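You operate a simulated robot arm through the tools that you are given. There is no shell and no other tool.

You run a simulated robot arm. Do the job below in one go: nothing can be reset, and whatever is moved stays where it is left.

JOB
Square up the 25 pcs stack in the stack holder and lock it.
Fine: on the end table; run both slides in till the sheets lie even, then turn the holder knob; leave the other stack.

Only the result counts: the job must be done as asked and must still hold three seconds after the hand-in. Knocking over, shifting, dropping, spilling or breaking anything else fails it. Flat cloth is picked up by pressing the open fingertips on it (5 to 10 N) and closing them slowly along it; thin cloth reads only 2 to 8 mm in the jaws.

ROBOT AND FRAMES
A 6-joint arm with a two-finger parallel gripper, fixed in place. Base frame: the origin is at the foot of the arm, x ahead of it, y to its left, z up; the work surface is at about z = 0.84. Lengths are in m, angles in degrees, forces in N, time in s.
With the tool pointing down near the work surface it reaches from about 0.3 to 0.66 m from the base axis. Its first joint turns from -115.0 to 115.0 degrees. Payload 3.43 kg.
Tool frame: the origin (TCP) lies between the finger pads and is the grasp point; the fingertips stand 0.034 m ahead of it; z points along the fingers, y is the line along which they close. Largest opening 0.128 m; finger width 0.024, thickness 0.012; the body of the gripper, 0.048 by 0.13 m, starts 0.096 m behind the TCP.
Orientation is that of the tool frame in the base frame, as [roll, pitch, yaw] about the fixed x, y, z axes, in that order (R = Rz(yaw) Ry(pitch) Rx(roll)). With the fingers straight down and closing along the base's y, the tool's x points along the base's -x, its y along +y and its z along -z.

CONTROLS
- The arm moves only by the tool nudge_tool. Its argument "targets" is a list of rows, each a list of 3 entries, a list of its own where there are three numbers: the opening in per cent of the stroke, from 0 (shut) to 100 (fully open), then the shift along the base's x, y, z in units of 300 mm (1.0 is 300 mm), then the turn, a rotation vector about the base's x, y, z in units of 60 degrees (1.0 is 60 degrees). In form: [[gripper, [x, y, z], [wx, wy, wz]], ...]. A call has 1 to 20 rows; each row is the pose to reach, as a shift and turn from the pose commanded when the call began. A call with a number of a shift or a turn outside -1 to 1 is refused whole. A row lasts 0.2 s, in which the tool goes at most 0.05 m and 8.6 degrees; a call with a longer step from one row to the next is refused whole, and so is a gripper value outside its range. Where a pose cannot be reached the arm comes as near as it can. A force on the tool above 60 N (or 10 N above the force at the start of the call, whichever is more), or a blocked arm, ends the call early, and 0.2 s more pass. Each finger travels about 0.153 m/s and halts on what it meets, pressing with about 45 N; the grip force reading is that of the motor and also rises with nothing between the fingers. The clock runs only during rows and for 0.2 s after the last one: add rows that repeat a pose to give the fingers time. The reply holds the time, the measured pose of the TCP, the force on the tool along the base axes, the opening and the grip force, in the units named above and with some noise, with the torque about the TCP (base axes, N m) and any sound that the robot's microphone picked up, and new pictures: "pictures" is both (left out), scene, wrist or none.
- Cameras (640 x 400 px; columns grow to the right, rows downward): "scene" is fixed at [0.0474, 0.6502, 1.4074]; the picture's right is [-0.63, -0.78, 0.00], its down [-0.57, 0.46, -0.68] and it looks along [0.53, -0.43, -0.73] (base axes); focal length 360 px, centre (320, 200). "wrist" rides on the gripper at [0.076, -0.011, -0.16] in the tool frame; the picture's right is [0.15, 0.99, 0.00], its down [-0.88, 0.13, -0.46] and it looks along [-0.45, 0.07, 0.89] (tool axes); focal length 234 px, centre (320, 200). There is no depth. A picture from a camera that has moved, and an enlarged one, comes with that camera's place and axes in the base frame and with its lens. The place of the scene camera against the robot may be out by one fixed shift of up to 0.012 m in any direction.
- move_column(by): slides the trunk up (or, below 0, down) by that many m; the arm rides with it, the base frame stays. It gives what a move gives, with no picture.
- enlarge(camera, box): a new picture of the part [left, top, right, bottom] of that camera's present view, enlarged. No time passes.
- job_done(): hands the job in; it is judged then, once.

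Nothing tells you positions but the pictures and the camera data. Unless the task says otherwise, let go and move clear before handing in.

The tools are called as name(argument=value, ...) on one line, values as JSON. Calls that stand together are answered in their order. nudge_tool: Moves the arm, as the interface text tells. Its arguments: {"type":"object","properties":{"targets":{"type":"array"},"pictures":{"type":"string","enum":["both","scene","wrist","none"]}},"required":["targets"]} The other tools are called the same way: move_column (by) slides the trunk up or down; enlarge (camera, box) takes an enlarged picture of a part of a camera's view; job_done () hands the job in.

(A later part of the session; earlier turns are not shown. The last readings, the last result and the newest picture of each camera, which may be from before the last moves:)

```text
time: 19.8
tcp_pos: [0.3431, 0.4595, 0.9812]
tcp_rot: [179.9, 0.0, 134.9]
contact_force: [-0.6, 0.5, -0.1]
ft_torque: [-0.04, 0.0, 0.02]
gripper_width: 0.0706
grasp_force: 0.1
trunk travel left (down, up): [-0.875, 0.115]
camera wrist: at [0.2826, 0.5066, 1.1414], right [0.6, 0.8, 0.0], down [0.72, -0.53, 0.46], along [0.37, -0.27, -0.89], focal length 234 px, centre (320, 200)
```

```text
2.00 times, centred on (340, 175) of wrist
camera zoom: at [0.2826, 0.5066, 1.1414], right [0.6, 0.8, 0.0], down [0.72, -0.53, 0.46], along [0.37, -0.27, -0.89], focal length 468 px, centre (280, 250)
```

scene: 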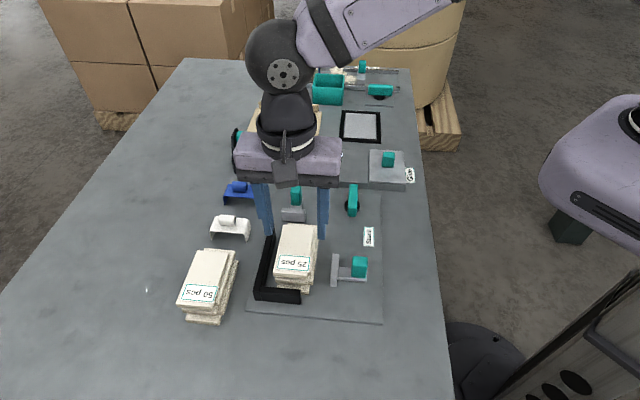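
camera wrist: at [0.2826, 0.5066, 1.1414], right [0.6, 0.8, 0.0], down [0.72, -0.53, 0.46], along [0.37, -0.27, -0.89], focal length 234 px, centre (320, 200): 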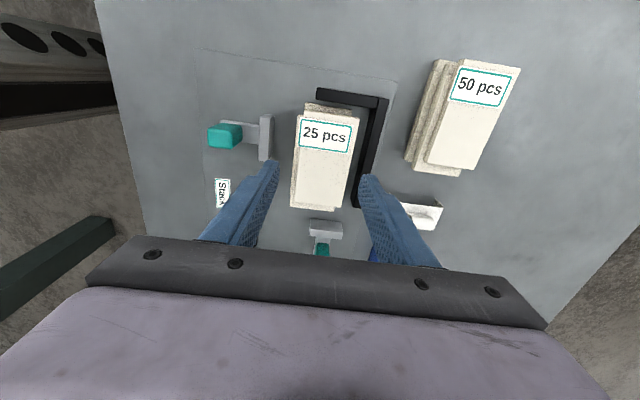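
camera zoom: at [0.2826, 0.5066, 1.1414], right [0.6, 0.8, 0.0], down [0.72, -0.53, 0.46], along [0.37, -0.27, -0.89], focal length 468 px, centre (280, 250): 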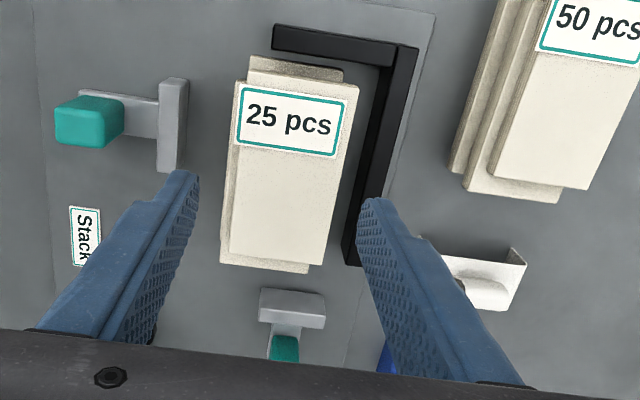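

The stack stands cleanly in the L, about 2 cm from the slide pusher. I'll go over the handle of slide B, the one pushing toward the long arm, for a precise look.

nudge_tool(targets=[[55, [-0.088, -0.0777, 0], [0, 0, 0]], [55, [-0.176, -0.1553, 0], [0, 0, 0]], [55, [-0.2647, -0.233, 0], [0, 0, 0]], [55, [-0.2647, -0.233, 0], [0, 0, 0]]])

enlarge(camera="wrist", box=[230, 95, 430, 245])

enlarge(camera="scene", box=[310, 225, 400, 310])

```text
time: 20.8
tcp_pos: [0.265, 0.3918, 0.9807]
tcp_rot: [180.0, -0.1, 135.1]
contact_force: [0.6, -0.2, -0.4]
ft_torque: [-0.02, 0.04, 0.02]
gripper_width: 0.0704
grasp_force: 0.1
trunk travel left (down, up): [-0.875, 0.115]
camera wrist: at [0.2042, 0.4367, 1.1394], right [0.6, 0.8, 0.0], down [0.71, -0.53, 0.46], along [0.37, -0.27, -0.89], focal length 234 px, centre (320, 200)
```

scene: 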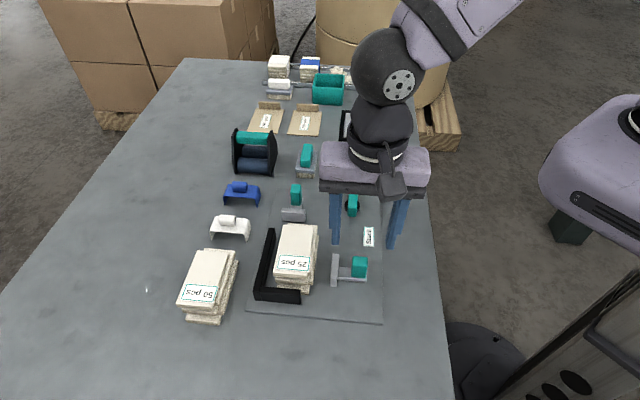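
wrist: 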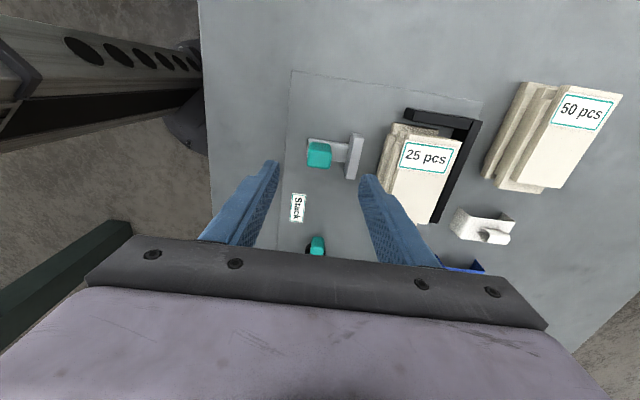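

```text
2.67 times, centred on (330, 170) of wrist
camera zoom: at [0.2042, 0.4367, 1.1394], right [0.6, 0.8, 0.0], down [0.71, -0.53, 0.46], along [0.37, -0.27, -0.89], focal length 624 px, centre (293, 280)
```

zoom: 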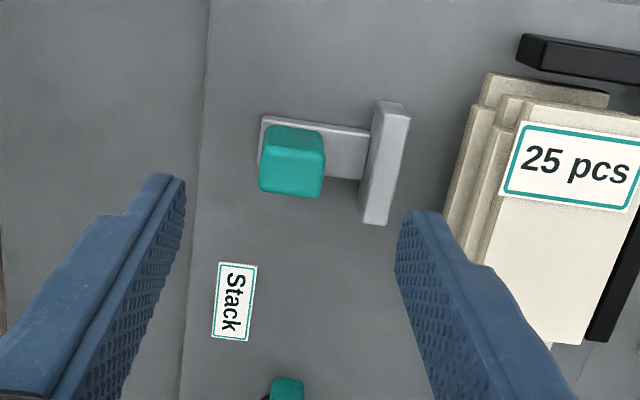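

```text
4.71 times, centred on (355, 268) of scene
camera zoom: at [0.0474, 0.6502, 1.4074], right [-0.63, -0.78, 0.0], down [-0.57, 0.46, -0.68], along [0.53, -0.43, -0.73], focal length 1693 px, centre (155, -118)
```

zoom: 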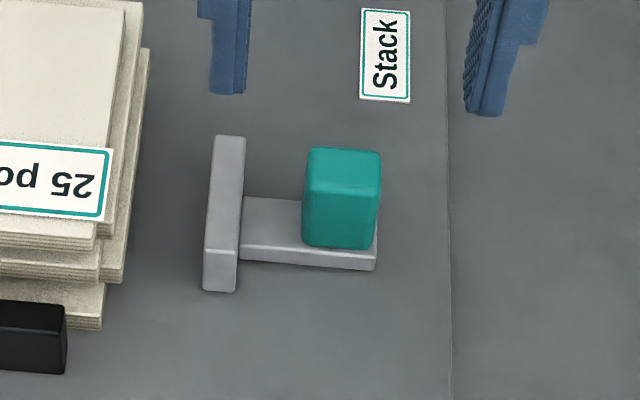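

The tool is already centred over handle B, which is about 26 mm long, 18 mm wide and tops out around z 0.895. I'll narrow to about 35 mm, drop over the handle and grip it along the slide direction.

nudge_tool(targets=[[27, [0, 0, 0], [0, 0, 0]], [27, [0, 0, -0.08], [0, 0, 0]], [27, [0, 0, -0.16], [0, 0, 0]], [27, [0, 0, -0.22], [0, 0, 0]], [27, [0, 0, -0.2667], [0, 0, 0]], [27, [0, 0, -0.2667], [0, 0, 0]]])

enlarge(camera="wrist", box=[230, 95, 430, 245])

enlarge(camera="scene", box=[270, 190, 410, 310])

```text
time: 22.2
tcp_pos: [0.264, 0.39, 0.899]
tcp_rot: [-180.0, 0.0, 134.9]
contact_force: [-0.7, -0.1, -0.5]
ft_torque: [0.0, 0.01, 0.01]
gripper_width: 0.0345
grasp_force: 0.0
trunk travel left (down, up): [-0.875, 0.115]
camera wrist: at [0.2037, 0.4359, 1.0604], right [0.6, 0.8, 0.0], down [0.71, -0.53, 0.46], along [0.37, -0.27, -0.89], focal length 234 px, centre (320, 200)
```

scene: 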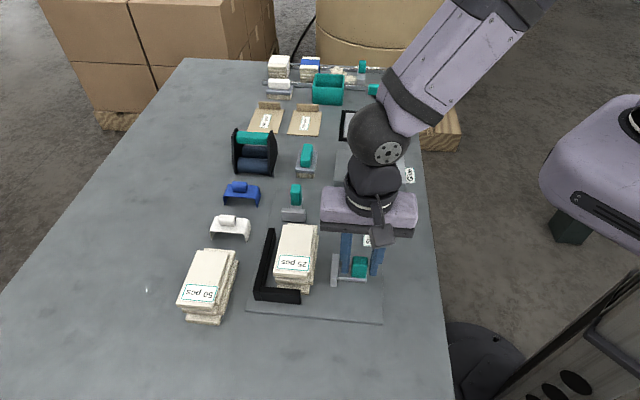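
wrist: 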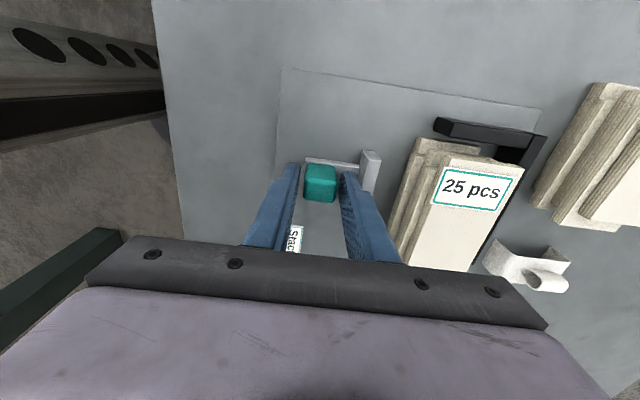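

```text
2.67 times, centred on (330, 170) of wrist
camera zoom: at [0.2037, 0.4359, 1.0604], right [0.6, 0.8, 0.0], down [0.71, -0.53, 0.46], along [0.37, -0.27, -0.89], focal length 624 px, centre (293, 280)
```

zoom: 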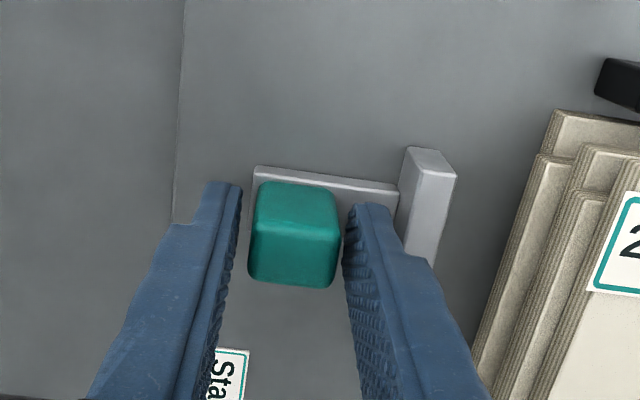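

```text
3.33 times, centred on (340, 250) of scene
camera zoom: at [0.0474, 0.6502, 1.4074], right [-0.63, -0.78, 0.0], down [-0.57, 0.46, -0.68], along [0.53, -0.43, -0.73], focal length 1199 px, centre (253, 33)
```

zoom: 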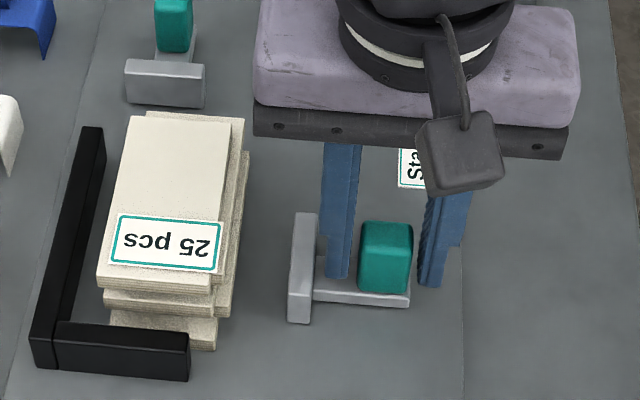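

The fingers straddle handle B with clearance all round. Closing on it now.

nudge_tool(targets=[[25, [0, 0, 0], [0, 0, 0]], [23, [0, 0, 0], [0, 0, 0]], [21, [0, 0, 0], [0, 0, 0]], [19, [0, 0, 0], [0, 0, 0]], [16, [0, 0, 0], [0, 0, 0]], [13, [0, 0, 0], [0, 0, 0]], [13, [0, 0, 0], [0, 0, 0]]], pictures="wrist")

```text
time: 23.8
tcp_pos: [0.2651, 0.3905, 0.901]
tcp_rot: [-180.0, 0.0, 135.0]
contact_force: [-0.4, -0.4, -1.1]
ft_torque: [0.04, 0.08, 0.05]
gripper_width: 0.0256
grasp_force: 44.8
trunk travel left (down, up): [-0.875, 0.115]
camera wrist: at [0.2037, 0.4359, 1.0604], right [0.6, 0.8, 0.0], down [0.71, -0.53, 0.46], along [0.37, -0.27, -0.89], focal length 234 px, centre (320, 200)
```

wrist: 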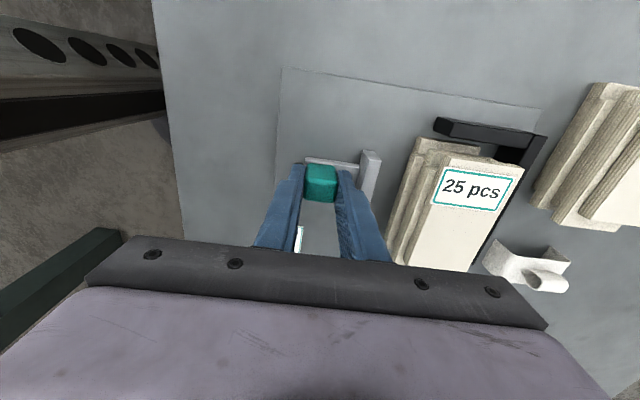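

Handle B is gripped at 25.6 mm. I'll run slide B in 25 mm first, watching the force.

nudge_tool(targets=[[13, [0.0118, 0.0118, 0], [0, 0, 0]], [13, [0.0236, 0.0236, 0], [0, 0, 0]], [13, [0.0354, 0.0354, 0], [0, 0, 0]], [13, [0.0471, 0.0471, 0], [0, 0, 0]], [13, [0.0589, 0.0589, 0], [0, 0, 0]]])

enlarge(camera="wrist", box=[270, 95, 470, 245])

enlarge(camera="scene", box=[240, 190, 390, 315])

```text
time: 25.0
tcp_pos: [0.2834, 0.4091, 0.9016]
tcp_rot: [-180.0, 0.0, 135.0]
contact_force: [0.5, 1.0, -2.1]
ft_torque: [-0.2, 0.0, 0.04]
gripper_width: 0.0257
grasp_force: 45.3
trunk travel left (down, up): [-0.875, 0.115]
camera wrist: at [0.222, 0.4542, 1.0604], right [0.6, 0.8, 0.0], down [0.71, -0.53, 0.46], along [0.37, -0.27, -0.89], focal length 234 px, centre (320, 200)
```

scene: 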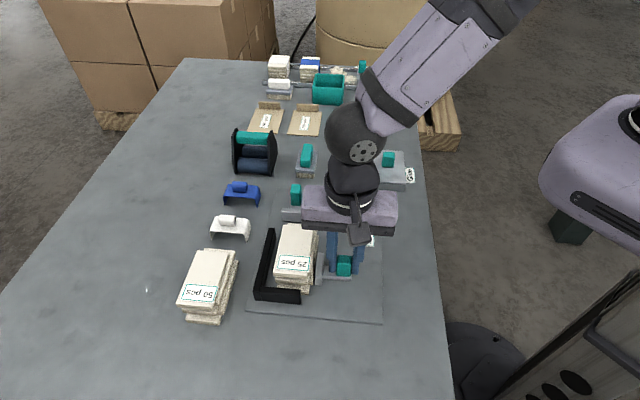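
wrist: 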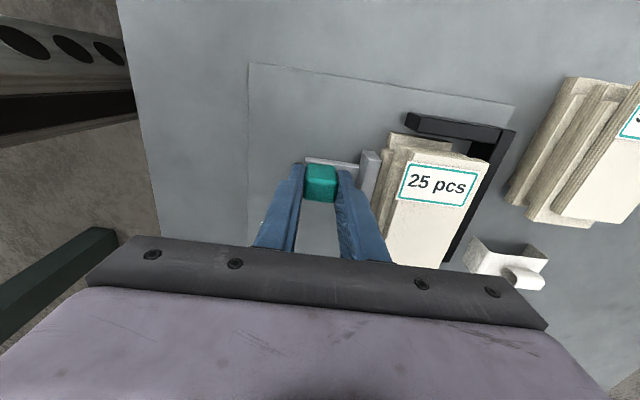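

```text
2.67 times, centred on (370, 170) of wrist
camera zoom: at [0.222, 0.4542, 1.0604], right [0.6, 0.8, 0.0], down [0.71, -0.53, 0.46], along [0.37, -0.27, -0.89], focal length 624 px, centre (187, 280)
```

zoom: 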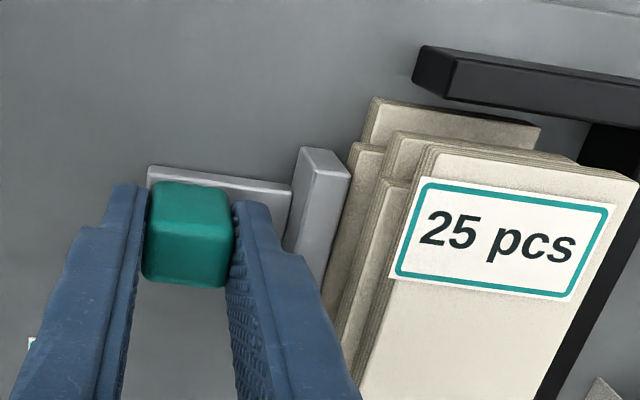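

```text
3.20 times, centred on (315, 252) of scene
camera zoom: at [0.0474, 0.6502, 1.4074], right [-0.63, -0.78, 0.0], down [-0.57, 0.46, -0.68], along [0.53, -0.43, -0.73], focal length 1151 px, centre (336, 32)
```

zoom: 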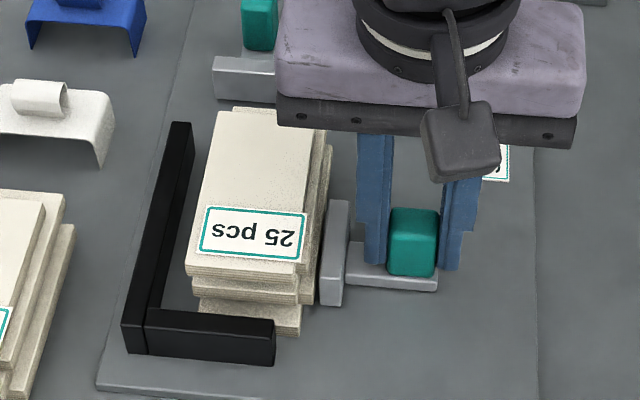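

Slide B runs freely and its pusher is nearly at the stack. I'll keep going in 3 mm rows.

nudge_tool(targets=[[13, [0.0071, 0.0071, 0], [0, 0, 0]], [13, [0.0141, 0.0141, 0], [0, 0, 0]], [13, [0.0212, 0.0212, 0], [0, 0, 0]], [13, [0.0283, 0.0283, 0], [0, 0, 0]], [13, [0.0354, 0.0354, 0], [0, 0, 0]]])

enlarge(camera="wrist", box=[270, 95, 470, 245])

enlarge(camera="scene", box=[240, 190, 390, 315])

```text
time: 26.2
tcp_pos: [0.2922, 0.4194, 0.901]
tcp_rot: [180.0, 0.0, 134.9]
contact_force: [-1.3, 0.9, 2.4]
ft_torque: [-0.54, 0.26, -0.04]
gripper_width: 0.0257
grasp_force: 44.9
trunk travel left (down, up): [-0.875, 0.115]
camera wrist: at [0.2322, 0.4644, 1.0604], right [0.6, 0.8, 0.0], down [0.71, -0.53, 0.46], along [0.37, -0.27, -0.89], focal length 234 px, centre (320, 200)
```

scene: 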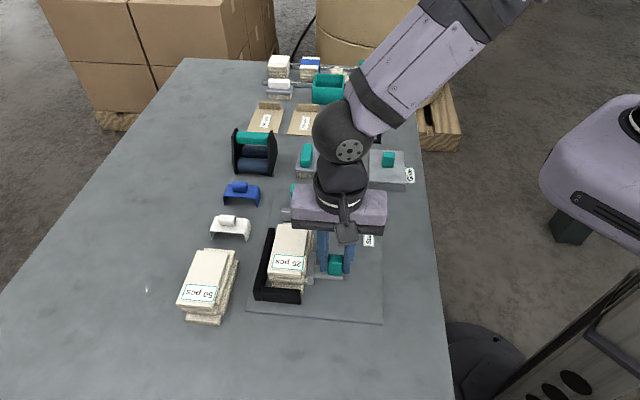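
wrist: 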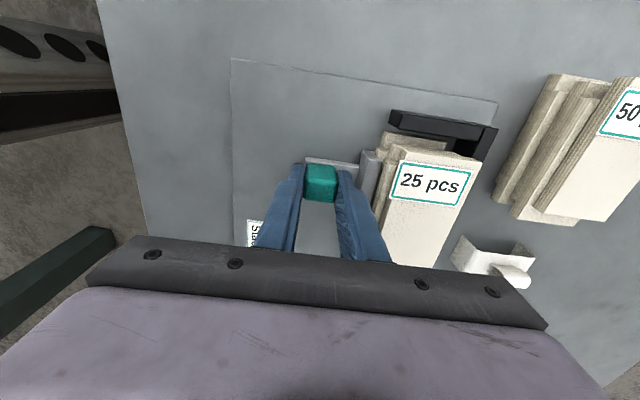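

```text
2.67 times, centred on (370, 170) of wrist
camera zoom: at [0.2322, 0.4644, 1.0604], right [0.6, 0.8, 0.0], down [0.71, -0.53, 0.46], along [0.37, -0.27, -0.89], focal length 624 px, centre (187, 280)
```

zoom: 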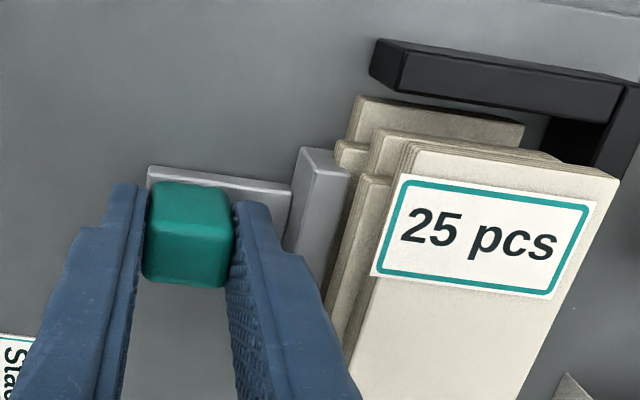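

```text
3.20 times, centred on (315, 252) of scene
camera zoom: at [0.0474, 0.6502, 1.4074], right [-0.63, -0.78, 0.0], down [-0.57, 0.46, -0.68], along [0.53, -0.43, -0.73], focal length 1151 px, centre (336, 32)
```

zoom: 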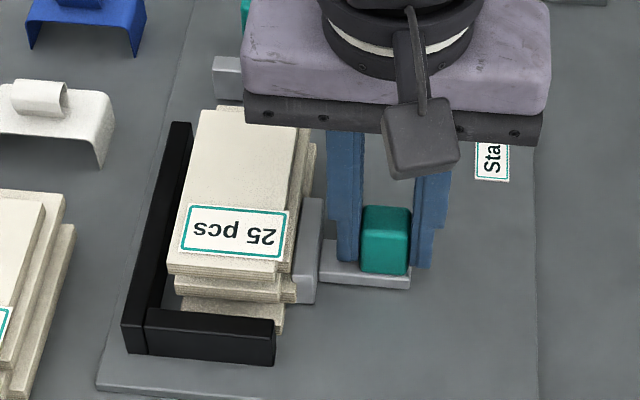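

nudge_tool(targets=[[13, [0.0047, 0.0047, 0], [0, 0, 0]], [13, [0.0094, 0.0094, 0], [0, 0, 0]], [13, [0.0141, 0.0141, 0], [0, 0, 0]], [13, [0.0189, 0.0189, 0], [0, 0, 0]], [13, [0.0236, 0.0236, 0], [0, 0, 0]]], pictures="none")

enlarge(camera="wrist", box=[270, 95, 470, 245])

enlarge(camera="scene", box=[240, 190, 390, 315])

```text
time: 27.4
tcp_pos: [0.3003, 0.4256, 0.9003]
tcp_rot: [179.9, 0.0, 135.1]
contact_force: [0.9, -1.6, -3.7]
ft_torque: [0.32, -0.03, 0.0]
gripper_width: 0.0255
grasp_force: 44.9
trunk travel left (down, up): [-0.875, 0.115]
```

```text
2.67 times, centred on (370, 170) of wrist
camera zoom: at [0.2397, 0.4719, 1.0604], right [0.6, 0.8, 0.0], down [0.71, -0.53, 0.46], along [0.37, -0.27, -0.89], focal length 624 px, centre (187, 280)
```

zoom: 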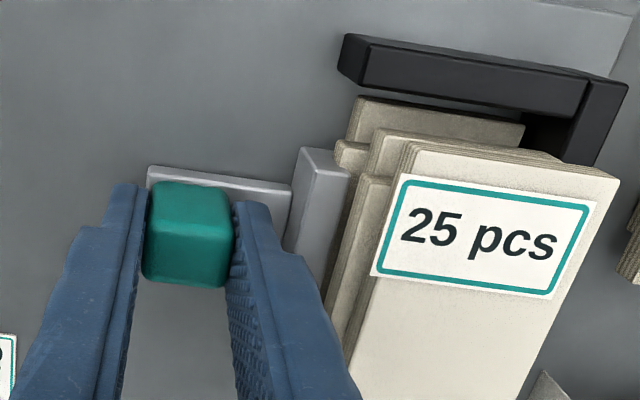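

```text
3.20 times, centred on (315, 252) of scene
camera zoom: at [0.0474, 0.6502, 1.4074], right [-0.63, -0.78, 0.0], down [-0.57, 0.46, -0.68], along [0.53, -0.43, -0.73], focal length 1151 px, centre (336, 32)
```

zoom: 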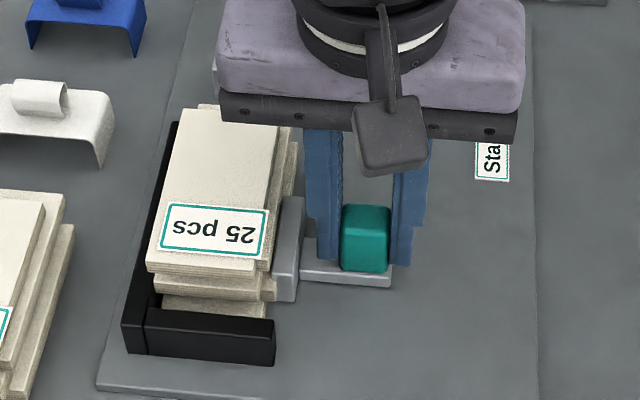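

The stack is nearly at the long arm. I'm now creeping in 1 mm rows to feel for the stop.

nudge_tool(targets=[[13, [0.0024, 0.0024, 0], [0, 0, 0]], [13, [0.0047, 0.0047, 0], [0, 0, 0]], [13, [0.0071, 0.0071, 0], [0, 0, 0]], [13, [0.0094, 0.0094, 0], [0, 0, 0]]], pictures="none")

enlarge(camera="wrist", box=[270, 95, 470, 245])

enlarge(camera="scene", box=[240, 190, 390, 315])

```text
time: 28.4
tcp_pos: [0.3022, 0.4271, 0.8997]
tcp_rot: [-179.9, 0.0, 135.1]
contact_force: [-1.5, -2.4, -7.0]
ft_torque: [0.73, -0.31, 0.03]
gripper_width: 0.0256
grasp_force: 44.9
trunk travel left (down, up): [-0.875, 0.115]
```

```text
2.67 times, centred on (370, 170) of wrist
camera zoom: at [0.2421, 0.4743, 1.0604], right [0.6, 0.8, 0.0], down [0.72, -0.53, 0.46], along [0.37, -0.27, -0.89], focal length 624 px, centre (187, 280)
```

zoom: 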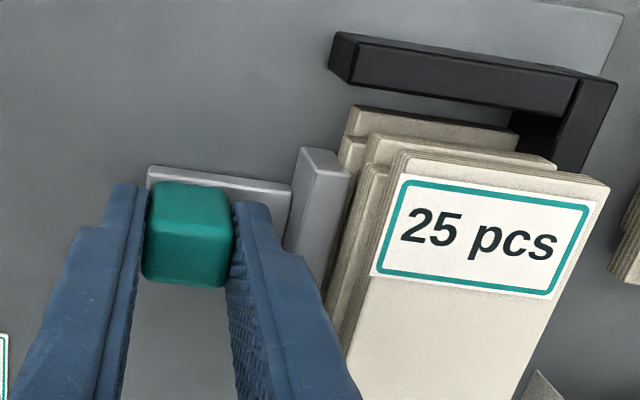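

```text
3.20 times, centred on (315, 252) of scene
camera zoom: at [0.0474, 0.6502, 1.4074], right [-0.63, -0.78, 0.0], down [-0.57, 0.46, -0.68], along [0.53, -0.43, -0.73], focal length 1151 px, centre (336, 32)
```

zoom: 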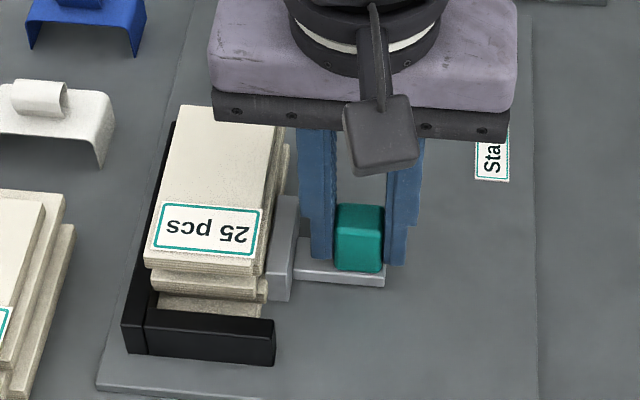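

The slabs have started to even up in p. I'll continue in 1 mm rows.

nudge_tool(targets=[[13, [0.0024, 0.0024, 0], [0, 0, 0]], [13, [0.0047, 0.0047, 0], [0, 0, 0]], [13, [0.0071, 0.0071, 0], [0, 0, 0]], [13, [0.0071, 0.0071, 0], [0, 0, 0]]], pictures="none")

enlarge(camera="wrist", box=[270, 95, 470, 245])

enlarge(camera="scene", box=[240, 190, 390, 315])

```text
time: 29.4
tcp_pos: [0.3034, 0.4287, 0.8997]
tcp_rot: [-179.8, 0.2, 135.1]
contact_force: [-11.9, -13.2, -5.8]
ft_torque: [1.34, 0.35, 0.15]
gripper_width: 0.0257
grasp_force: 45.7
trunk travel left (down, up): [-0.875, 0.115]
```

```text
2.67 times, centred on (370, 170) of wrist
camera zoom: at [0.2424, 0.4748, 1.0604], right [0.6, 0.8, 0.0], down [0.72, -0.53, 0.46], along [0.36, -0.27, -0.89], focal length 624 px, centre (187, 280)
```

zoom: 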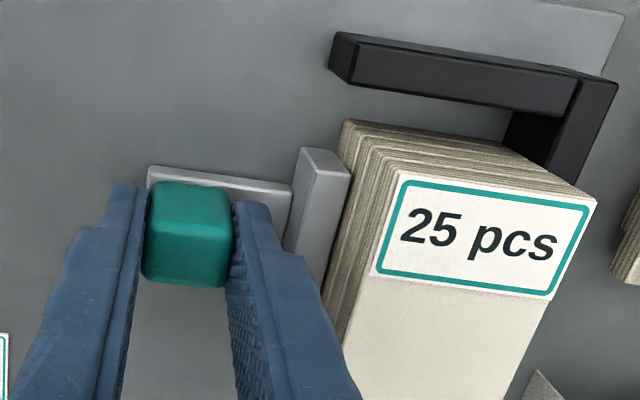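

```text
3.20 times, centred on (315, 252) of scene
camera zoom: at [0.0474, 0.6502, 1.4074], right [-0.63, -0.78, 0.0], down [-0.57, 0.46, -0.68], along [0.53, -0.43, -0.73], focal length 1151 px, centre (336, 32)
```

zoom: 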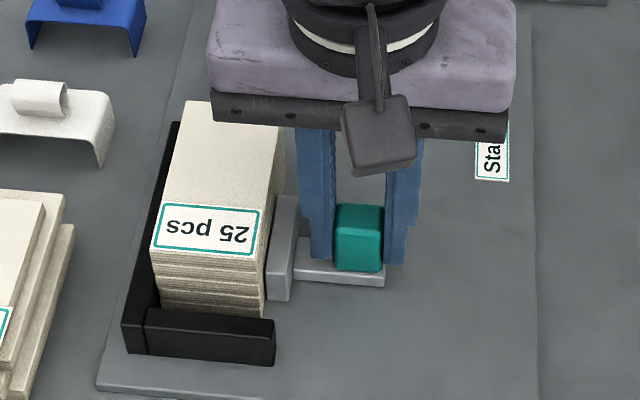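

Slide B is seated: about 18 N of resistance, and the sheets have closed up against the long arm. I'll release handle B and rise clear.

nudge_tool(targets=[[18, [0, 0, 0], [0, 0, 0]], [22, [-0.002, -0.002, 0], [0, 0, 0]], [26, [-0.0035, -0.0035, 0], [0, 0, 0]], [27, [-0.0035, -0.0035, 0], [0, 0, 0]], [27, [-0.0035, -0.0035, 0.06], [0, 0, 0]], [27, [-0.0035, -0.0035, 0.16], [0, 0, 0]], [27, [-0.0035, -0.0035, 0.28], [0, 0, 0]], [27, [-0.0035, -0.0035, 0.28], [0, 0, 0]]])

enlarge(camera="wrist", box=[250, 75, 470, 245])

enlarge(camera="scene", box=[240, 190, 390, 315])

```text
time: 31.2
tcp_pos: [0.3021, 0.4323, 0.9834]
tcp_rot: [179.9, 0.0, 135.1]
contact_force: [1.5, -0.2, 0.6]
ft_torque: [-0.01, 0.02, 0.01]
gripper_width: 0.0346
grasp_force: 0.0
trunk travel left (down, up): [-0.875, 0.115]
camera wrist: at [0.2419, 0.4769, 1.1444], right [0.6, 0.8, 0.0], down [0.71, -0.53, 0.46], along [0.37, -0.27, -0.89], focal length 234 px, centre (320, 200)
```

scene: 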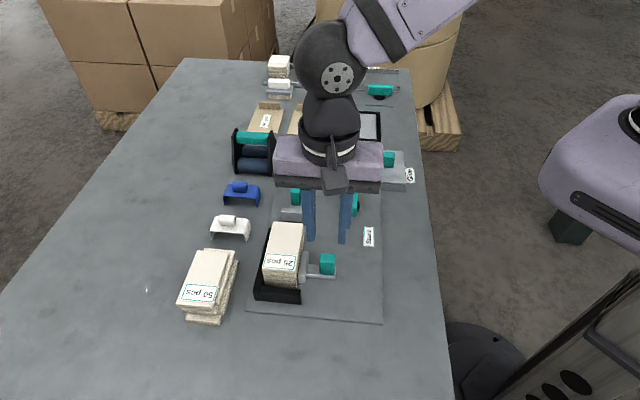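
wrist: 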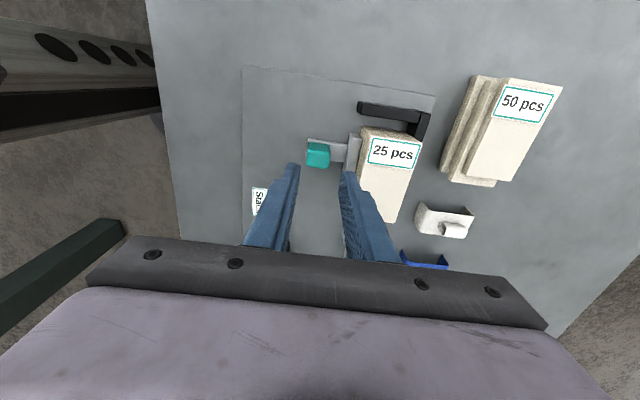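

```text
2.35 times, centred on (360, 160) of wrist
camera zoom: at [0.2419, 0.4769, 1.1444], right [0.6, 0.8, 0.0], down [0.71, -0.53, 0.46], along [0.37, -0.27, -0.89], focal length 551 px, centre (226, 294)
```

zoom: 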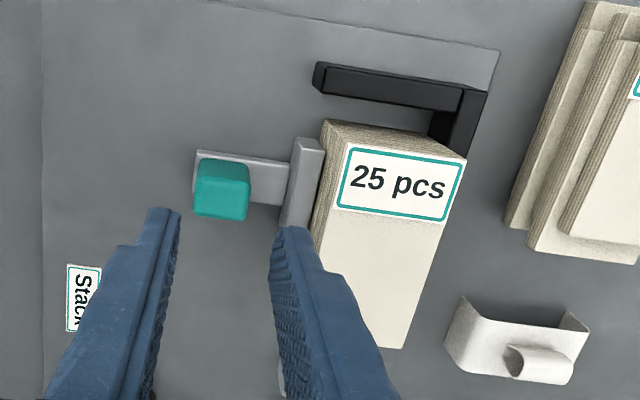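

```text
3.20 times, centred on (315, 252) of scene
camera zoom: at [0.0474, 0.6502, 1.4074], right [-0.63, -0.78, 0.0], down [-0.57, 0.46, -0.68], along [0.53, -0.43, -0.73], focal length 1151 px, centre (336, 32)
```

zoom: 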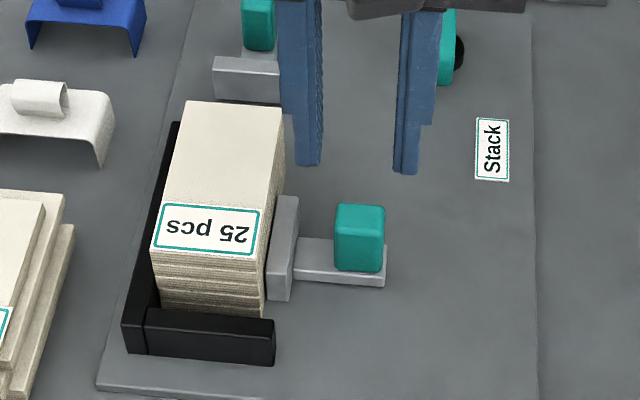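

The sheets look even and slide B stays in place. Next I'll move over slide A's handle, at the far end of the stack, for an accurate look.

nudge_tool(targets=[[35, [0.135, -0.047, 0.01], [0, 0, 0]], [35, [0.27, -0.094, 0.01], [0, 0, 0]], [35, [0.405, -0.14, 0.01], [0, 0, 0]], [35, [0.539, -0.187, 0.01], [0, 0, 0]], [35, [0.539, -0.187, 0.01], [0, 0, 0]]])

enlarge(camera="wrist", box=[220, 75, 420, 245])

enlarge(camera="scene", box=[240, 150, 400, 310])

```text
time: 32.4
tcp_pos: [0.4653, 0.3749, 0.9863]
tcp_rot: [-180.0, 0.0, 135.1]
contact_force: [-0.1, 0.1, 0.6]
ft_torque: [0.0, -0.01, -0.02]
gripper_width: 0.0447
grasp_force: 0.0
trunk travel left (down, up): [-0.875, 0.115]
camera wrist: at [0.4047, 0.4212, 1.1462], right [0.6, 0.8, 0.0], down [0.71, -0.53, 0.46], along [0.37, -0.27, -0.89], focal length 234 px, centre (320, 200)
```

scene: 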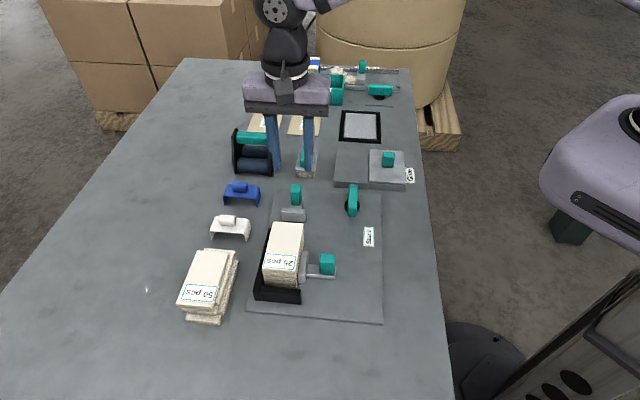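
wrist: 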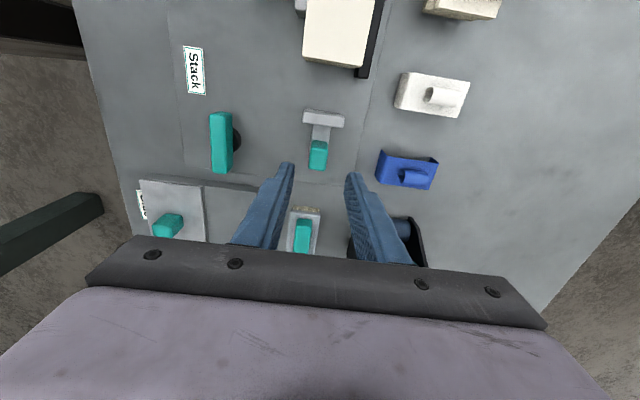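

```text
2.35 times, centred on (320, 160) of wrist
camera zoom: at [0.4047, 0.4212, 1.1462], right [0.6, 0.8, 0.0], down [0.71, -0.53, 0.46], along [0.37, -0.27, -0.89], focal length 551 px, centre (320, 294)
```

zoom: 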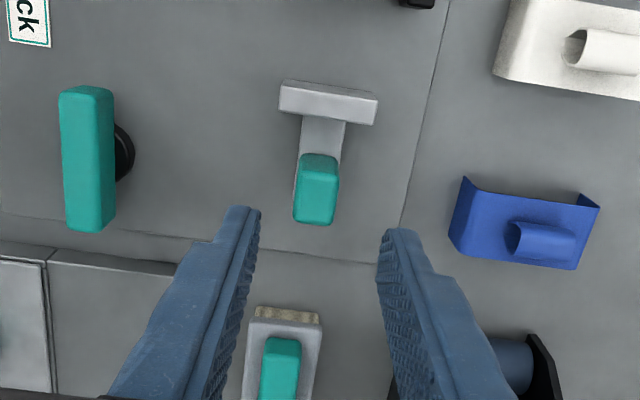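

```text
2.50 times, centred on (320, 230) of scene
camera zoom: at [0.0474, 0.6502, 1.4074], right [-0.63, -0.78, 0.0], down [-0.57, 0.46, -0.68], along [0.53, -0.43, -0.73], focal length 900 px, centre (320, 125)
```

zoom: 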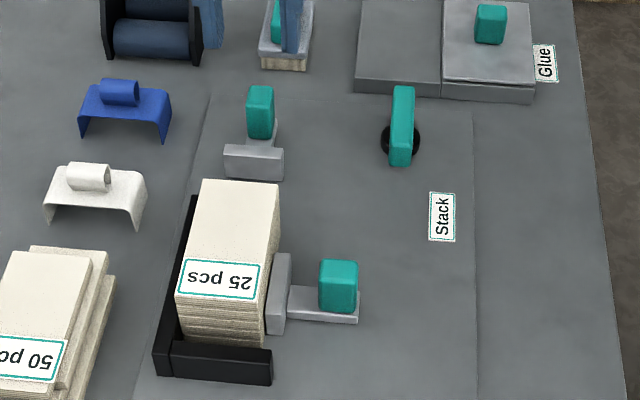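

The tool lines up with handle A to within a millimetre or two. I'll descend over it with about 36 mm of opening.

nudge_tool(targets=[[28, [0.001, -0.001, -0.06], [0, 0, 0]], [28, [0.002, -0.002, -0.14], [0, 0, 0]], [28, [0.002, -0.002, -0.21], [0, 0, 0]], [28, [0.002, -0.002, -0.26], [0, 0, 0]], [28, [0.002, -0.002, -0.2893], [0, 0, 0]], [28, [0.002, -0.002, -0.2893], [0, 0, 0]]])

enlarge(camera="wrist", box=[220, 95, 420, 245])

enlarge(camera="scene", box=[240, 130, 400, 250])

```text
time: 33.8
tcp_pos: [0.4685, 0.3728, 0.9014]
tcp_rot: [-179.9, 0.1, 135.0]
contact_force: [0.0, 1.0, 0.9]
ft_torque: [0.04, -0.03, 0.02]
gripper_width: 0.0356
grasp_force: 0.0
trunk travel left (down, up): [-0.875, 0.115]
camera wrist: at [0.4064, 0.4188, 1.0611], right [0.6, 0.8, 0.0], down [0.71, -0.53, 0.46], along [0.37, -0.27, -0.89], focal length 234 px, centre (320, 200)
```

scene: 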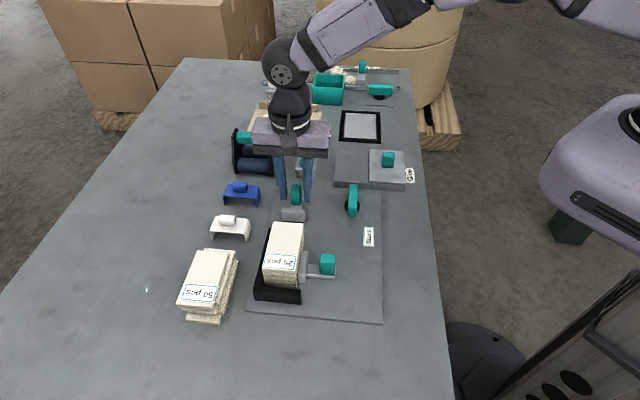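
wrist: 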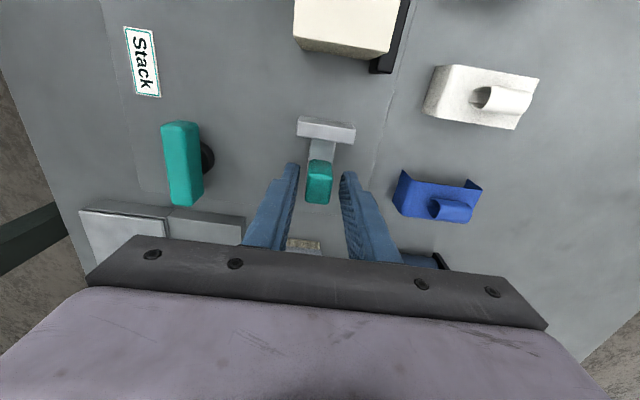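

```text
2.67 times, centred on (320, 170) of wrist
camera zoom: at [0.4064, 0.4188, 1.0611], right [0.6, 0.8, 0.0], down [0.71, -0.53, 0.46], along [0.37, -0.27, -0.89], focal length 624 px, centre (320, 280)
```

zoom: 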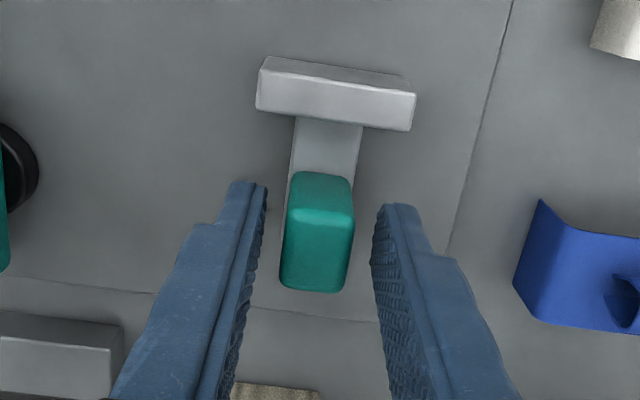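

```text
3.33 times, centred on (320, 190) of scene
camera zoom: at [0.0474, 0.6502, 1.4074], right [-0.63, -0.78, 0.0], down [-0.57, 0.46, -0.68], along [0.53, -0.43, -0.73], focal length 1199 px, centre (320, 233)
```

zoom: 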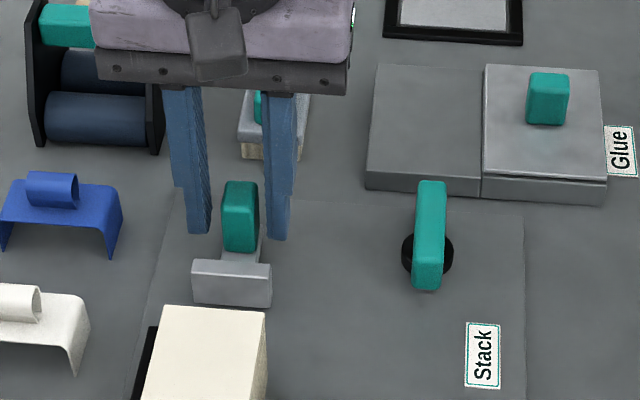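

nudge_tool(targets=[[24, [0, 0, 0], [0, 0, 0]], [20, [0, 0, 0], [0, 0, 0]], [17, [0, 0, 0], [0, 0, 0]], [15, [0, 0, 0], [0, 0, 0]], [12, [0, 0, 0], [0, 0, 0]], [8, [0, 0, 0], [0, 0, 0]], [8, [0, 0, 0], [0, 0, 0]]], pictures="none")

enlarge(camera="wrist", box=[220, 95, 420, 245])

```text
time: 35.4
tcp_pos: [0.4661, 0.3731, 0.9011]
tcp_rot: [-179.9, 0.0, 135.0]
contact_force: [-4.3, -4.4, -2.3]
ft_torque: [0.1, -0.15, 0.01]
gripper_width: 0.02
grasp_force: 45.3
trunk travel left (down, up): [-0.875, 0.115]
```

```text
2.67 times, centred on (320, 170) of wrist
camera zoom: at [0.4056, 0.4181, 1.0611], right [0.6, 0.8, 0.0], down [0.72, -0.53, 0.46], along [0.37, -0.27, -0.89], focal length 624 px, centre (320, 280)
```

zoom: 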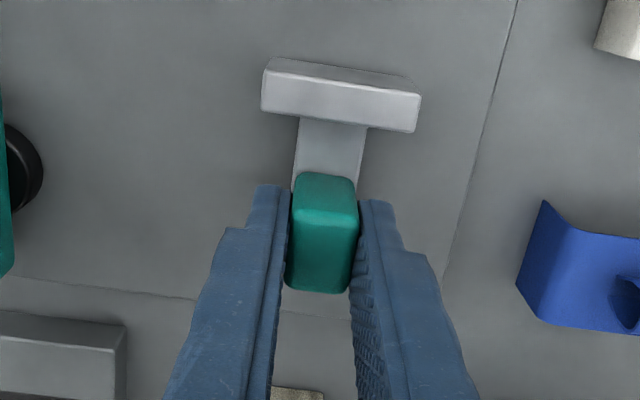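

Handle A is gripped at 20 mm. I'll run slide A toward the short arm, 30 mm first.

nudge_tool(targets=[[8, [-0.0024, -0.0024, 0], [0, 0, 0]], [8, [-0.0142, 0.0094, 0], [0, 0, 0]], [8, [-0.026, 0.0212, 0], [0, 0, 0]], [8, [-0.0378, 0.033, 0], [0, 0, 0]], [8, [-0.0495, 0.0447, 0], [0, 0, 0]], [8, [-0.0613, 0.0565, 0], [0, 0, 0]], [8, [-0.0731, 0.0683, 0], [0, 0, 0]]])

enlarge(camera="wrist", box=[220, 65, 440, 245])

enlarge(camera="scene", box=[240, 170, 390, 315])

```text
time: 37.0
tcp_pos: [0.4452, 0.393, 0.9016]
tcp_rot: [179.9, 0.0, 135.0]
contact_force: [0.4, 2.2, 1.9]
ft_torque: [-0.54, 0.02, -0.11]
gripper_width: 0.0196
grasp_force: 45.2
trunk travel left (down, up): [-0.875, 0.115]
camera wrist: at [0.3837, 0.4395, 1.061], right [0.6, 0.8, 0.0], down [0.71, -0.53, 0.46], along [0.37, -0.27, -0.89], focal length 234 px, centre (320, 200)
```

scene: 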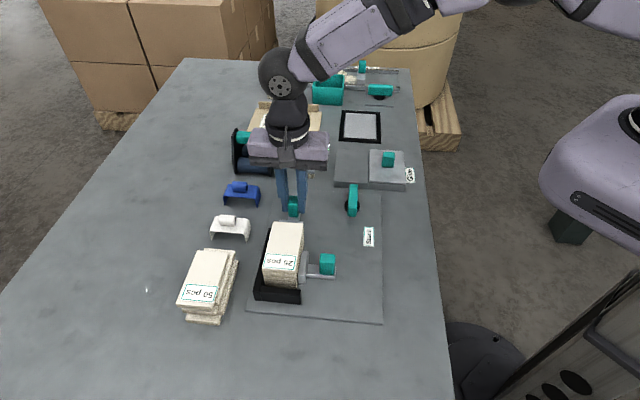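
wrist: 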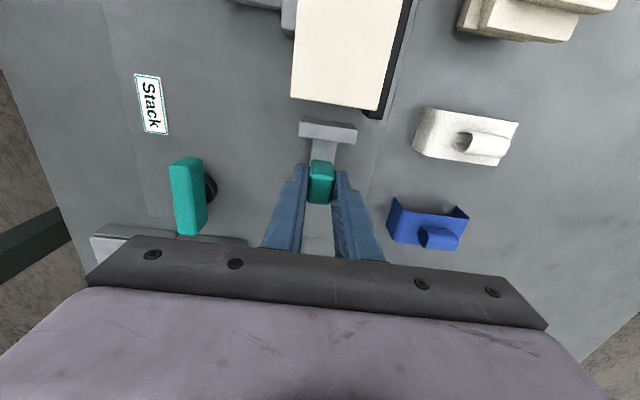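

```text
2.22 times, centred on (330, 155) of wrist
camera zoom: at [0.3837, 0.4395, 1.061], right [0.6, 0.8, 0.0], down [0.71, -0.53, 0.46], along [0.37, -0.27, -0.89], focal length 520 px, centre (298, 300)
```

zoom: 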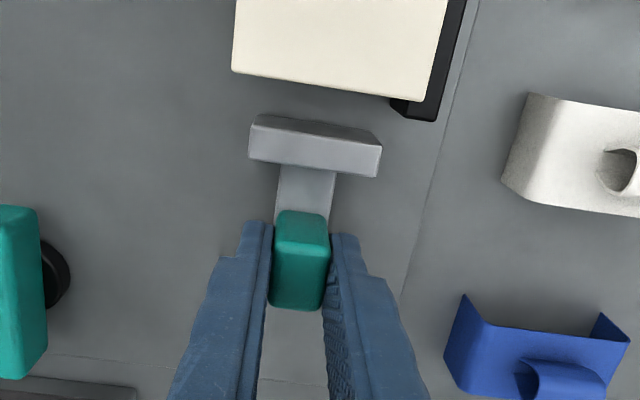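

```text
2.76 times, centred on (315, 242) of scene
camera zoom: at [0.0474, 0.6502, 1.4074], right [-0.63, -0.78, 0.0], down [-0.57, 0.46, -0.68], along [0.53, -0.43, -0.73], focal length 992 px, centre (334, 83)
```

zoom: 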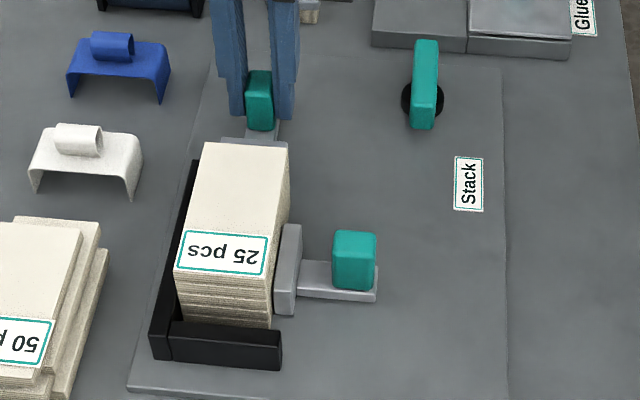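

Slide A runs freely, and the pusher has about 15 mm to go to the stack. I'll go on in 3 mm rows and then slow down.

nudge_tool(targets=[[8, [-0.0071, 0.0071, 0], [0, 0, 0]], [8, [-0.0141, 0.0141, 0], [0, 0, 0]], [8, [-0.0212, 0.0212, 0], [0, 0, 0]], [8, [-0.0283, 0.0283, 0], [0, 0, 0]], [8, [-0.0354, 0.0354, 0], [0, 0, 0]], [8, [-0.0401, 0.0401, 0], [0, 0, 0]], [8, [-0.0448, 0.0448, 0], [0, 0, 0]]], pictures="none")

enlarge(camera="wrist", box=[220, 65, 440, 245])

enlarge(camera="scene", box=[240, 170, 390, 315])

```text
time: 38.6
tcp_pos: [0.4307, 0.4065, 0.9004]
tcp_rot: [-180.0, 0.0, 135.0]
contact_force: [6.9, 6.4, 0.3]
ft_torque: [0.08, -0.35, -0.1]
gripper_width: 0.0196
grasp_force: 44.9
trunk travel left (down, up): [-0.875, 0.115]
```

```text
2.22 times, centred on (330, 155) of wrist
camera zoom: at [0.3705, 0.4528, 1.0611], right [0.6, 0.8, 0.0], down [0.71, -0.53, 0.46], along [0.37, -0.27, -0.89], focal length 520 px, centre (298, 300)
```

zoom: 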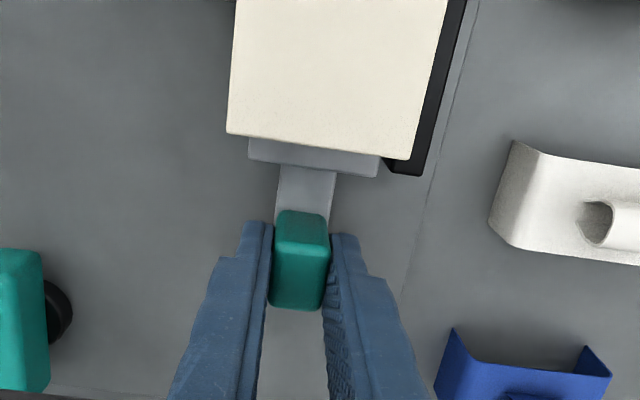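

```text
2.76 times, centred on (315, 242) of scene
camera zoom: at [0.0474, 0.6502, 1.4074], right [-0.63, -0.78, 0.0], down [-0.57, 0.46, -0.68], along [0.53, -0.43, -0.73], focal length 992 px, centre (334, 83)
```

zoom: 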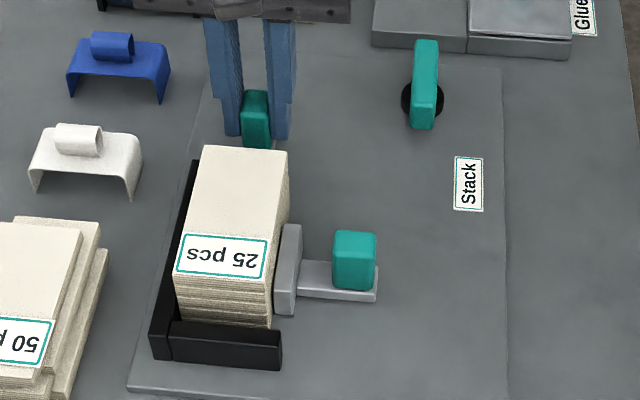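

The stack is moving with slide A. There's a small sideways load, so I'll shift p by 1 mm to relieve it and creep on.

nudge_tool(targets=[[8, [0.0, 0.0047, 0], [0, 0, 0]], [8, [-0.0024, 0.0071, 0], [0, 0, 0]], [8, [-0.0047, 0.0094, 0], [0, 0, 0]], [8, [-0.0071, 0.0118, 0], [0, 0, 0]], [8, [-0.0094, 0.0141, 0], [0, 0, 0]]], pictures="none")

enlarge(camera="wrist", box=[220, 65, 440, 245])

enlarge(camera="scene", box=[240, 170, 390, 315])

```text
time: 39.8
tcp_pos: [0.4289, 0.4106, 0.9014]
tcp_rot: [-179.9, 0.0, 135.0]
contact_force: [1.9, -0.1, 0.4]
ft_torque: [0.37, -0.41, 0.0]
gripper_width: 0.0196
grasp_force: 45.0
trunk travel left (down, up): [-0.875, 0.115]
```

```text
2.22 times, centred on (330, 155) of wrist
camera zoom: at [0.3677, 0.4561, 1.0611], right [0.6, 0.8, 0.0], down [0.72, -0.53, 0.46], along [0.36, -0.27, -0.89], focal length 520 px, centre (298, 300)
```

zoom: 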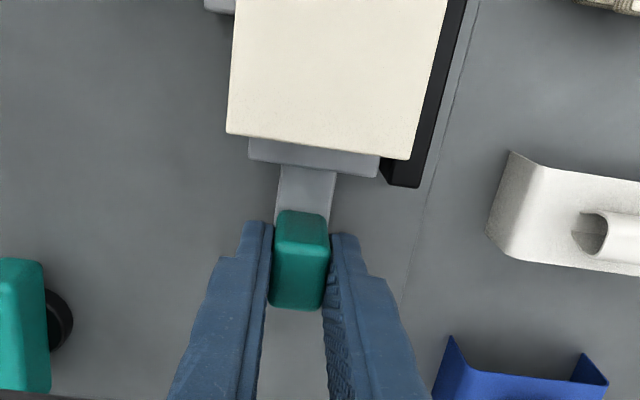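

```text
2.76 times, centred on (315, 242) of scene
camera zoom: at [0.0474, 0.6502, 1.4074], right [-0.63, -0.78, 0.0], down [-0.57, 0.46, -0.68], along [0.53, -0.43, -0.73], focal length 992 px, centre (334, 83)
```

zoom: 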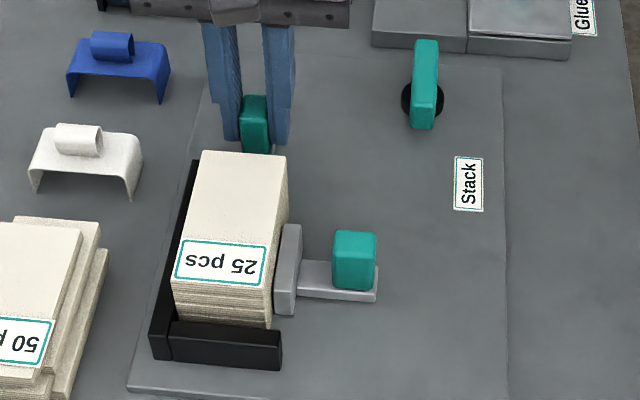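

nudge_tool(targets=[[8, [-0.0024, 0.0024, 0], [0, 0, 0]], [8, [-0.0047, 0.0047, 0], [0, 0, 0]], [8, [-0.0071, 0.0071, 0], [0, 0, 0]], [8, [-0.0094, 0.0094, 0], [0, 0, 0]]], pictures="none")

enlarge(camera="scene", box=[240, 170, 390, 315])

```text
time: 40.8
tcp_pos: [0.4253, 0.4139, 0.9009]
tcp_rot: [179.9, -0.1, 135.1]
contact_force: [2.2, 1.4, 1.3]
ft_torque: [-0.11, 0.07, -0.01]
gripper_width: 0.0197
grasp_force: 45.1
trunk travel left (down, up): [-0.875, 0.115]
```

```text
2.76 times, centred on (315, 242) of scene
camera zoom: at [0.0474, 0.6502, 1.4074], right [-0.63, -0.78, 0.0], down [-0.57, 0.46, -0.68], along [0.53, -0.43, -0.73], focal length 992 px, centre (334, 83)
```

zoom: 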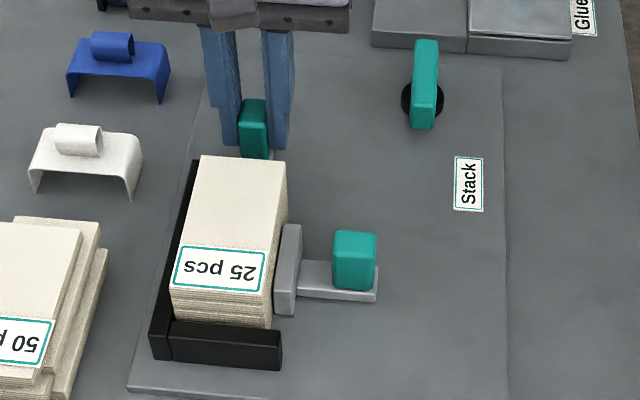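

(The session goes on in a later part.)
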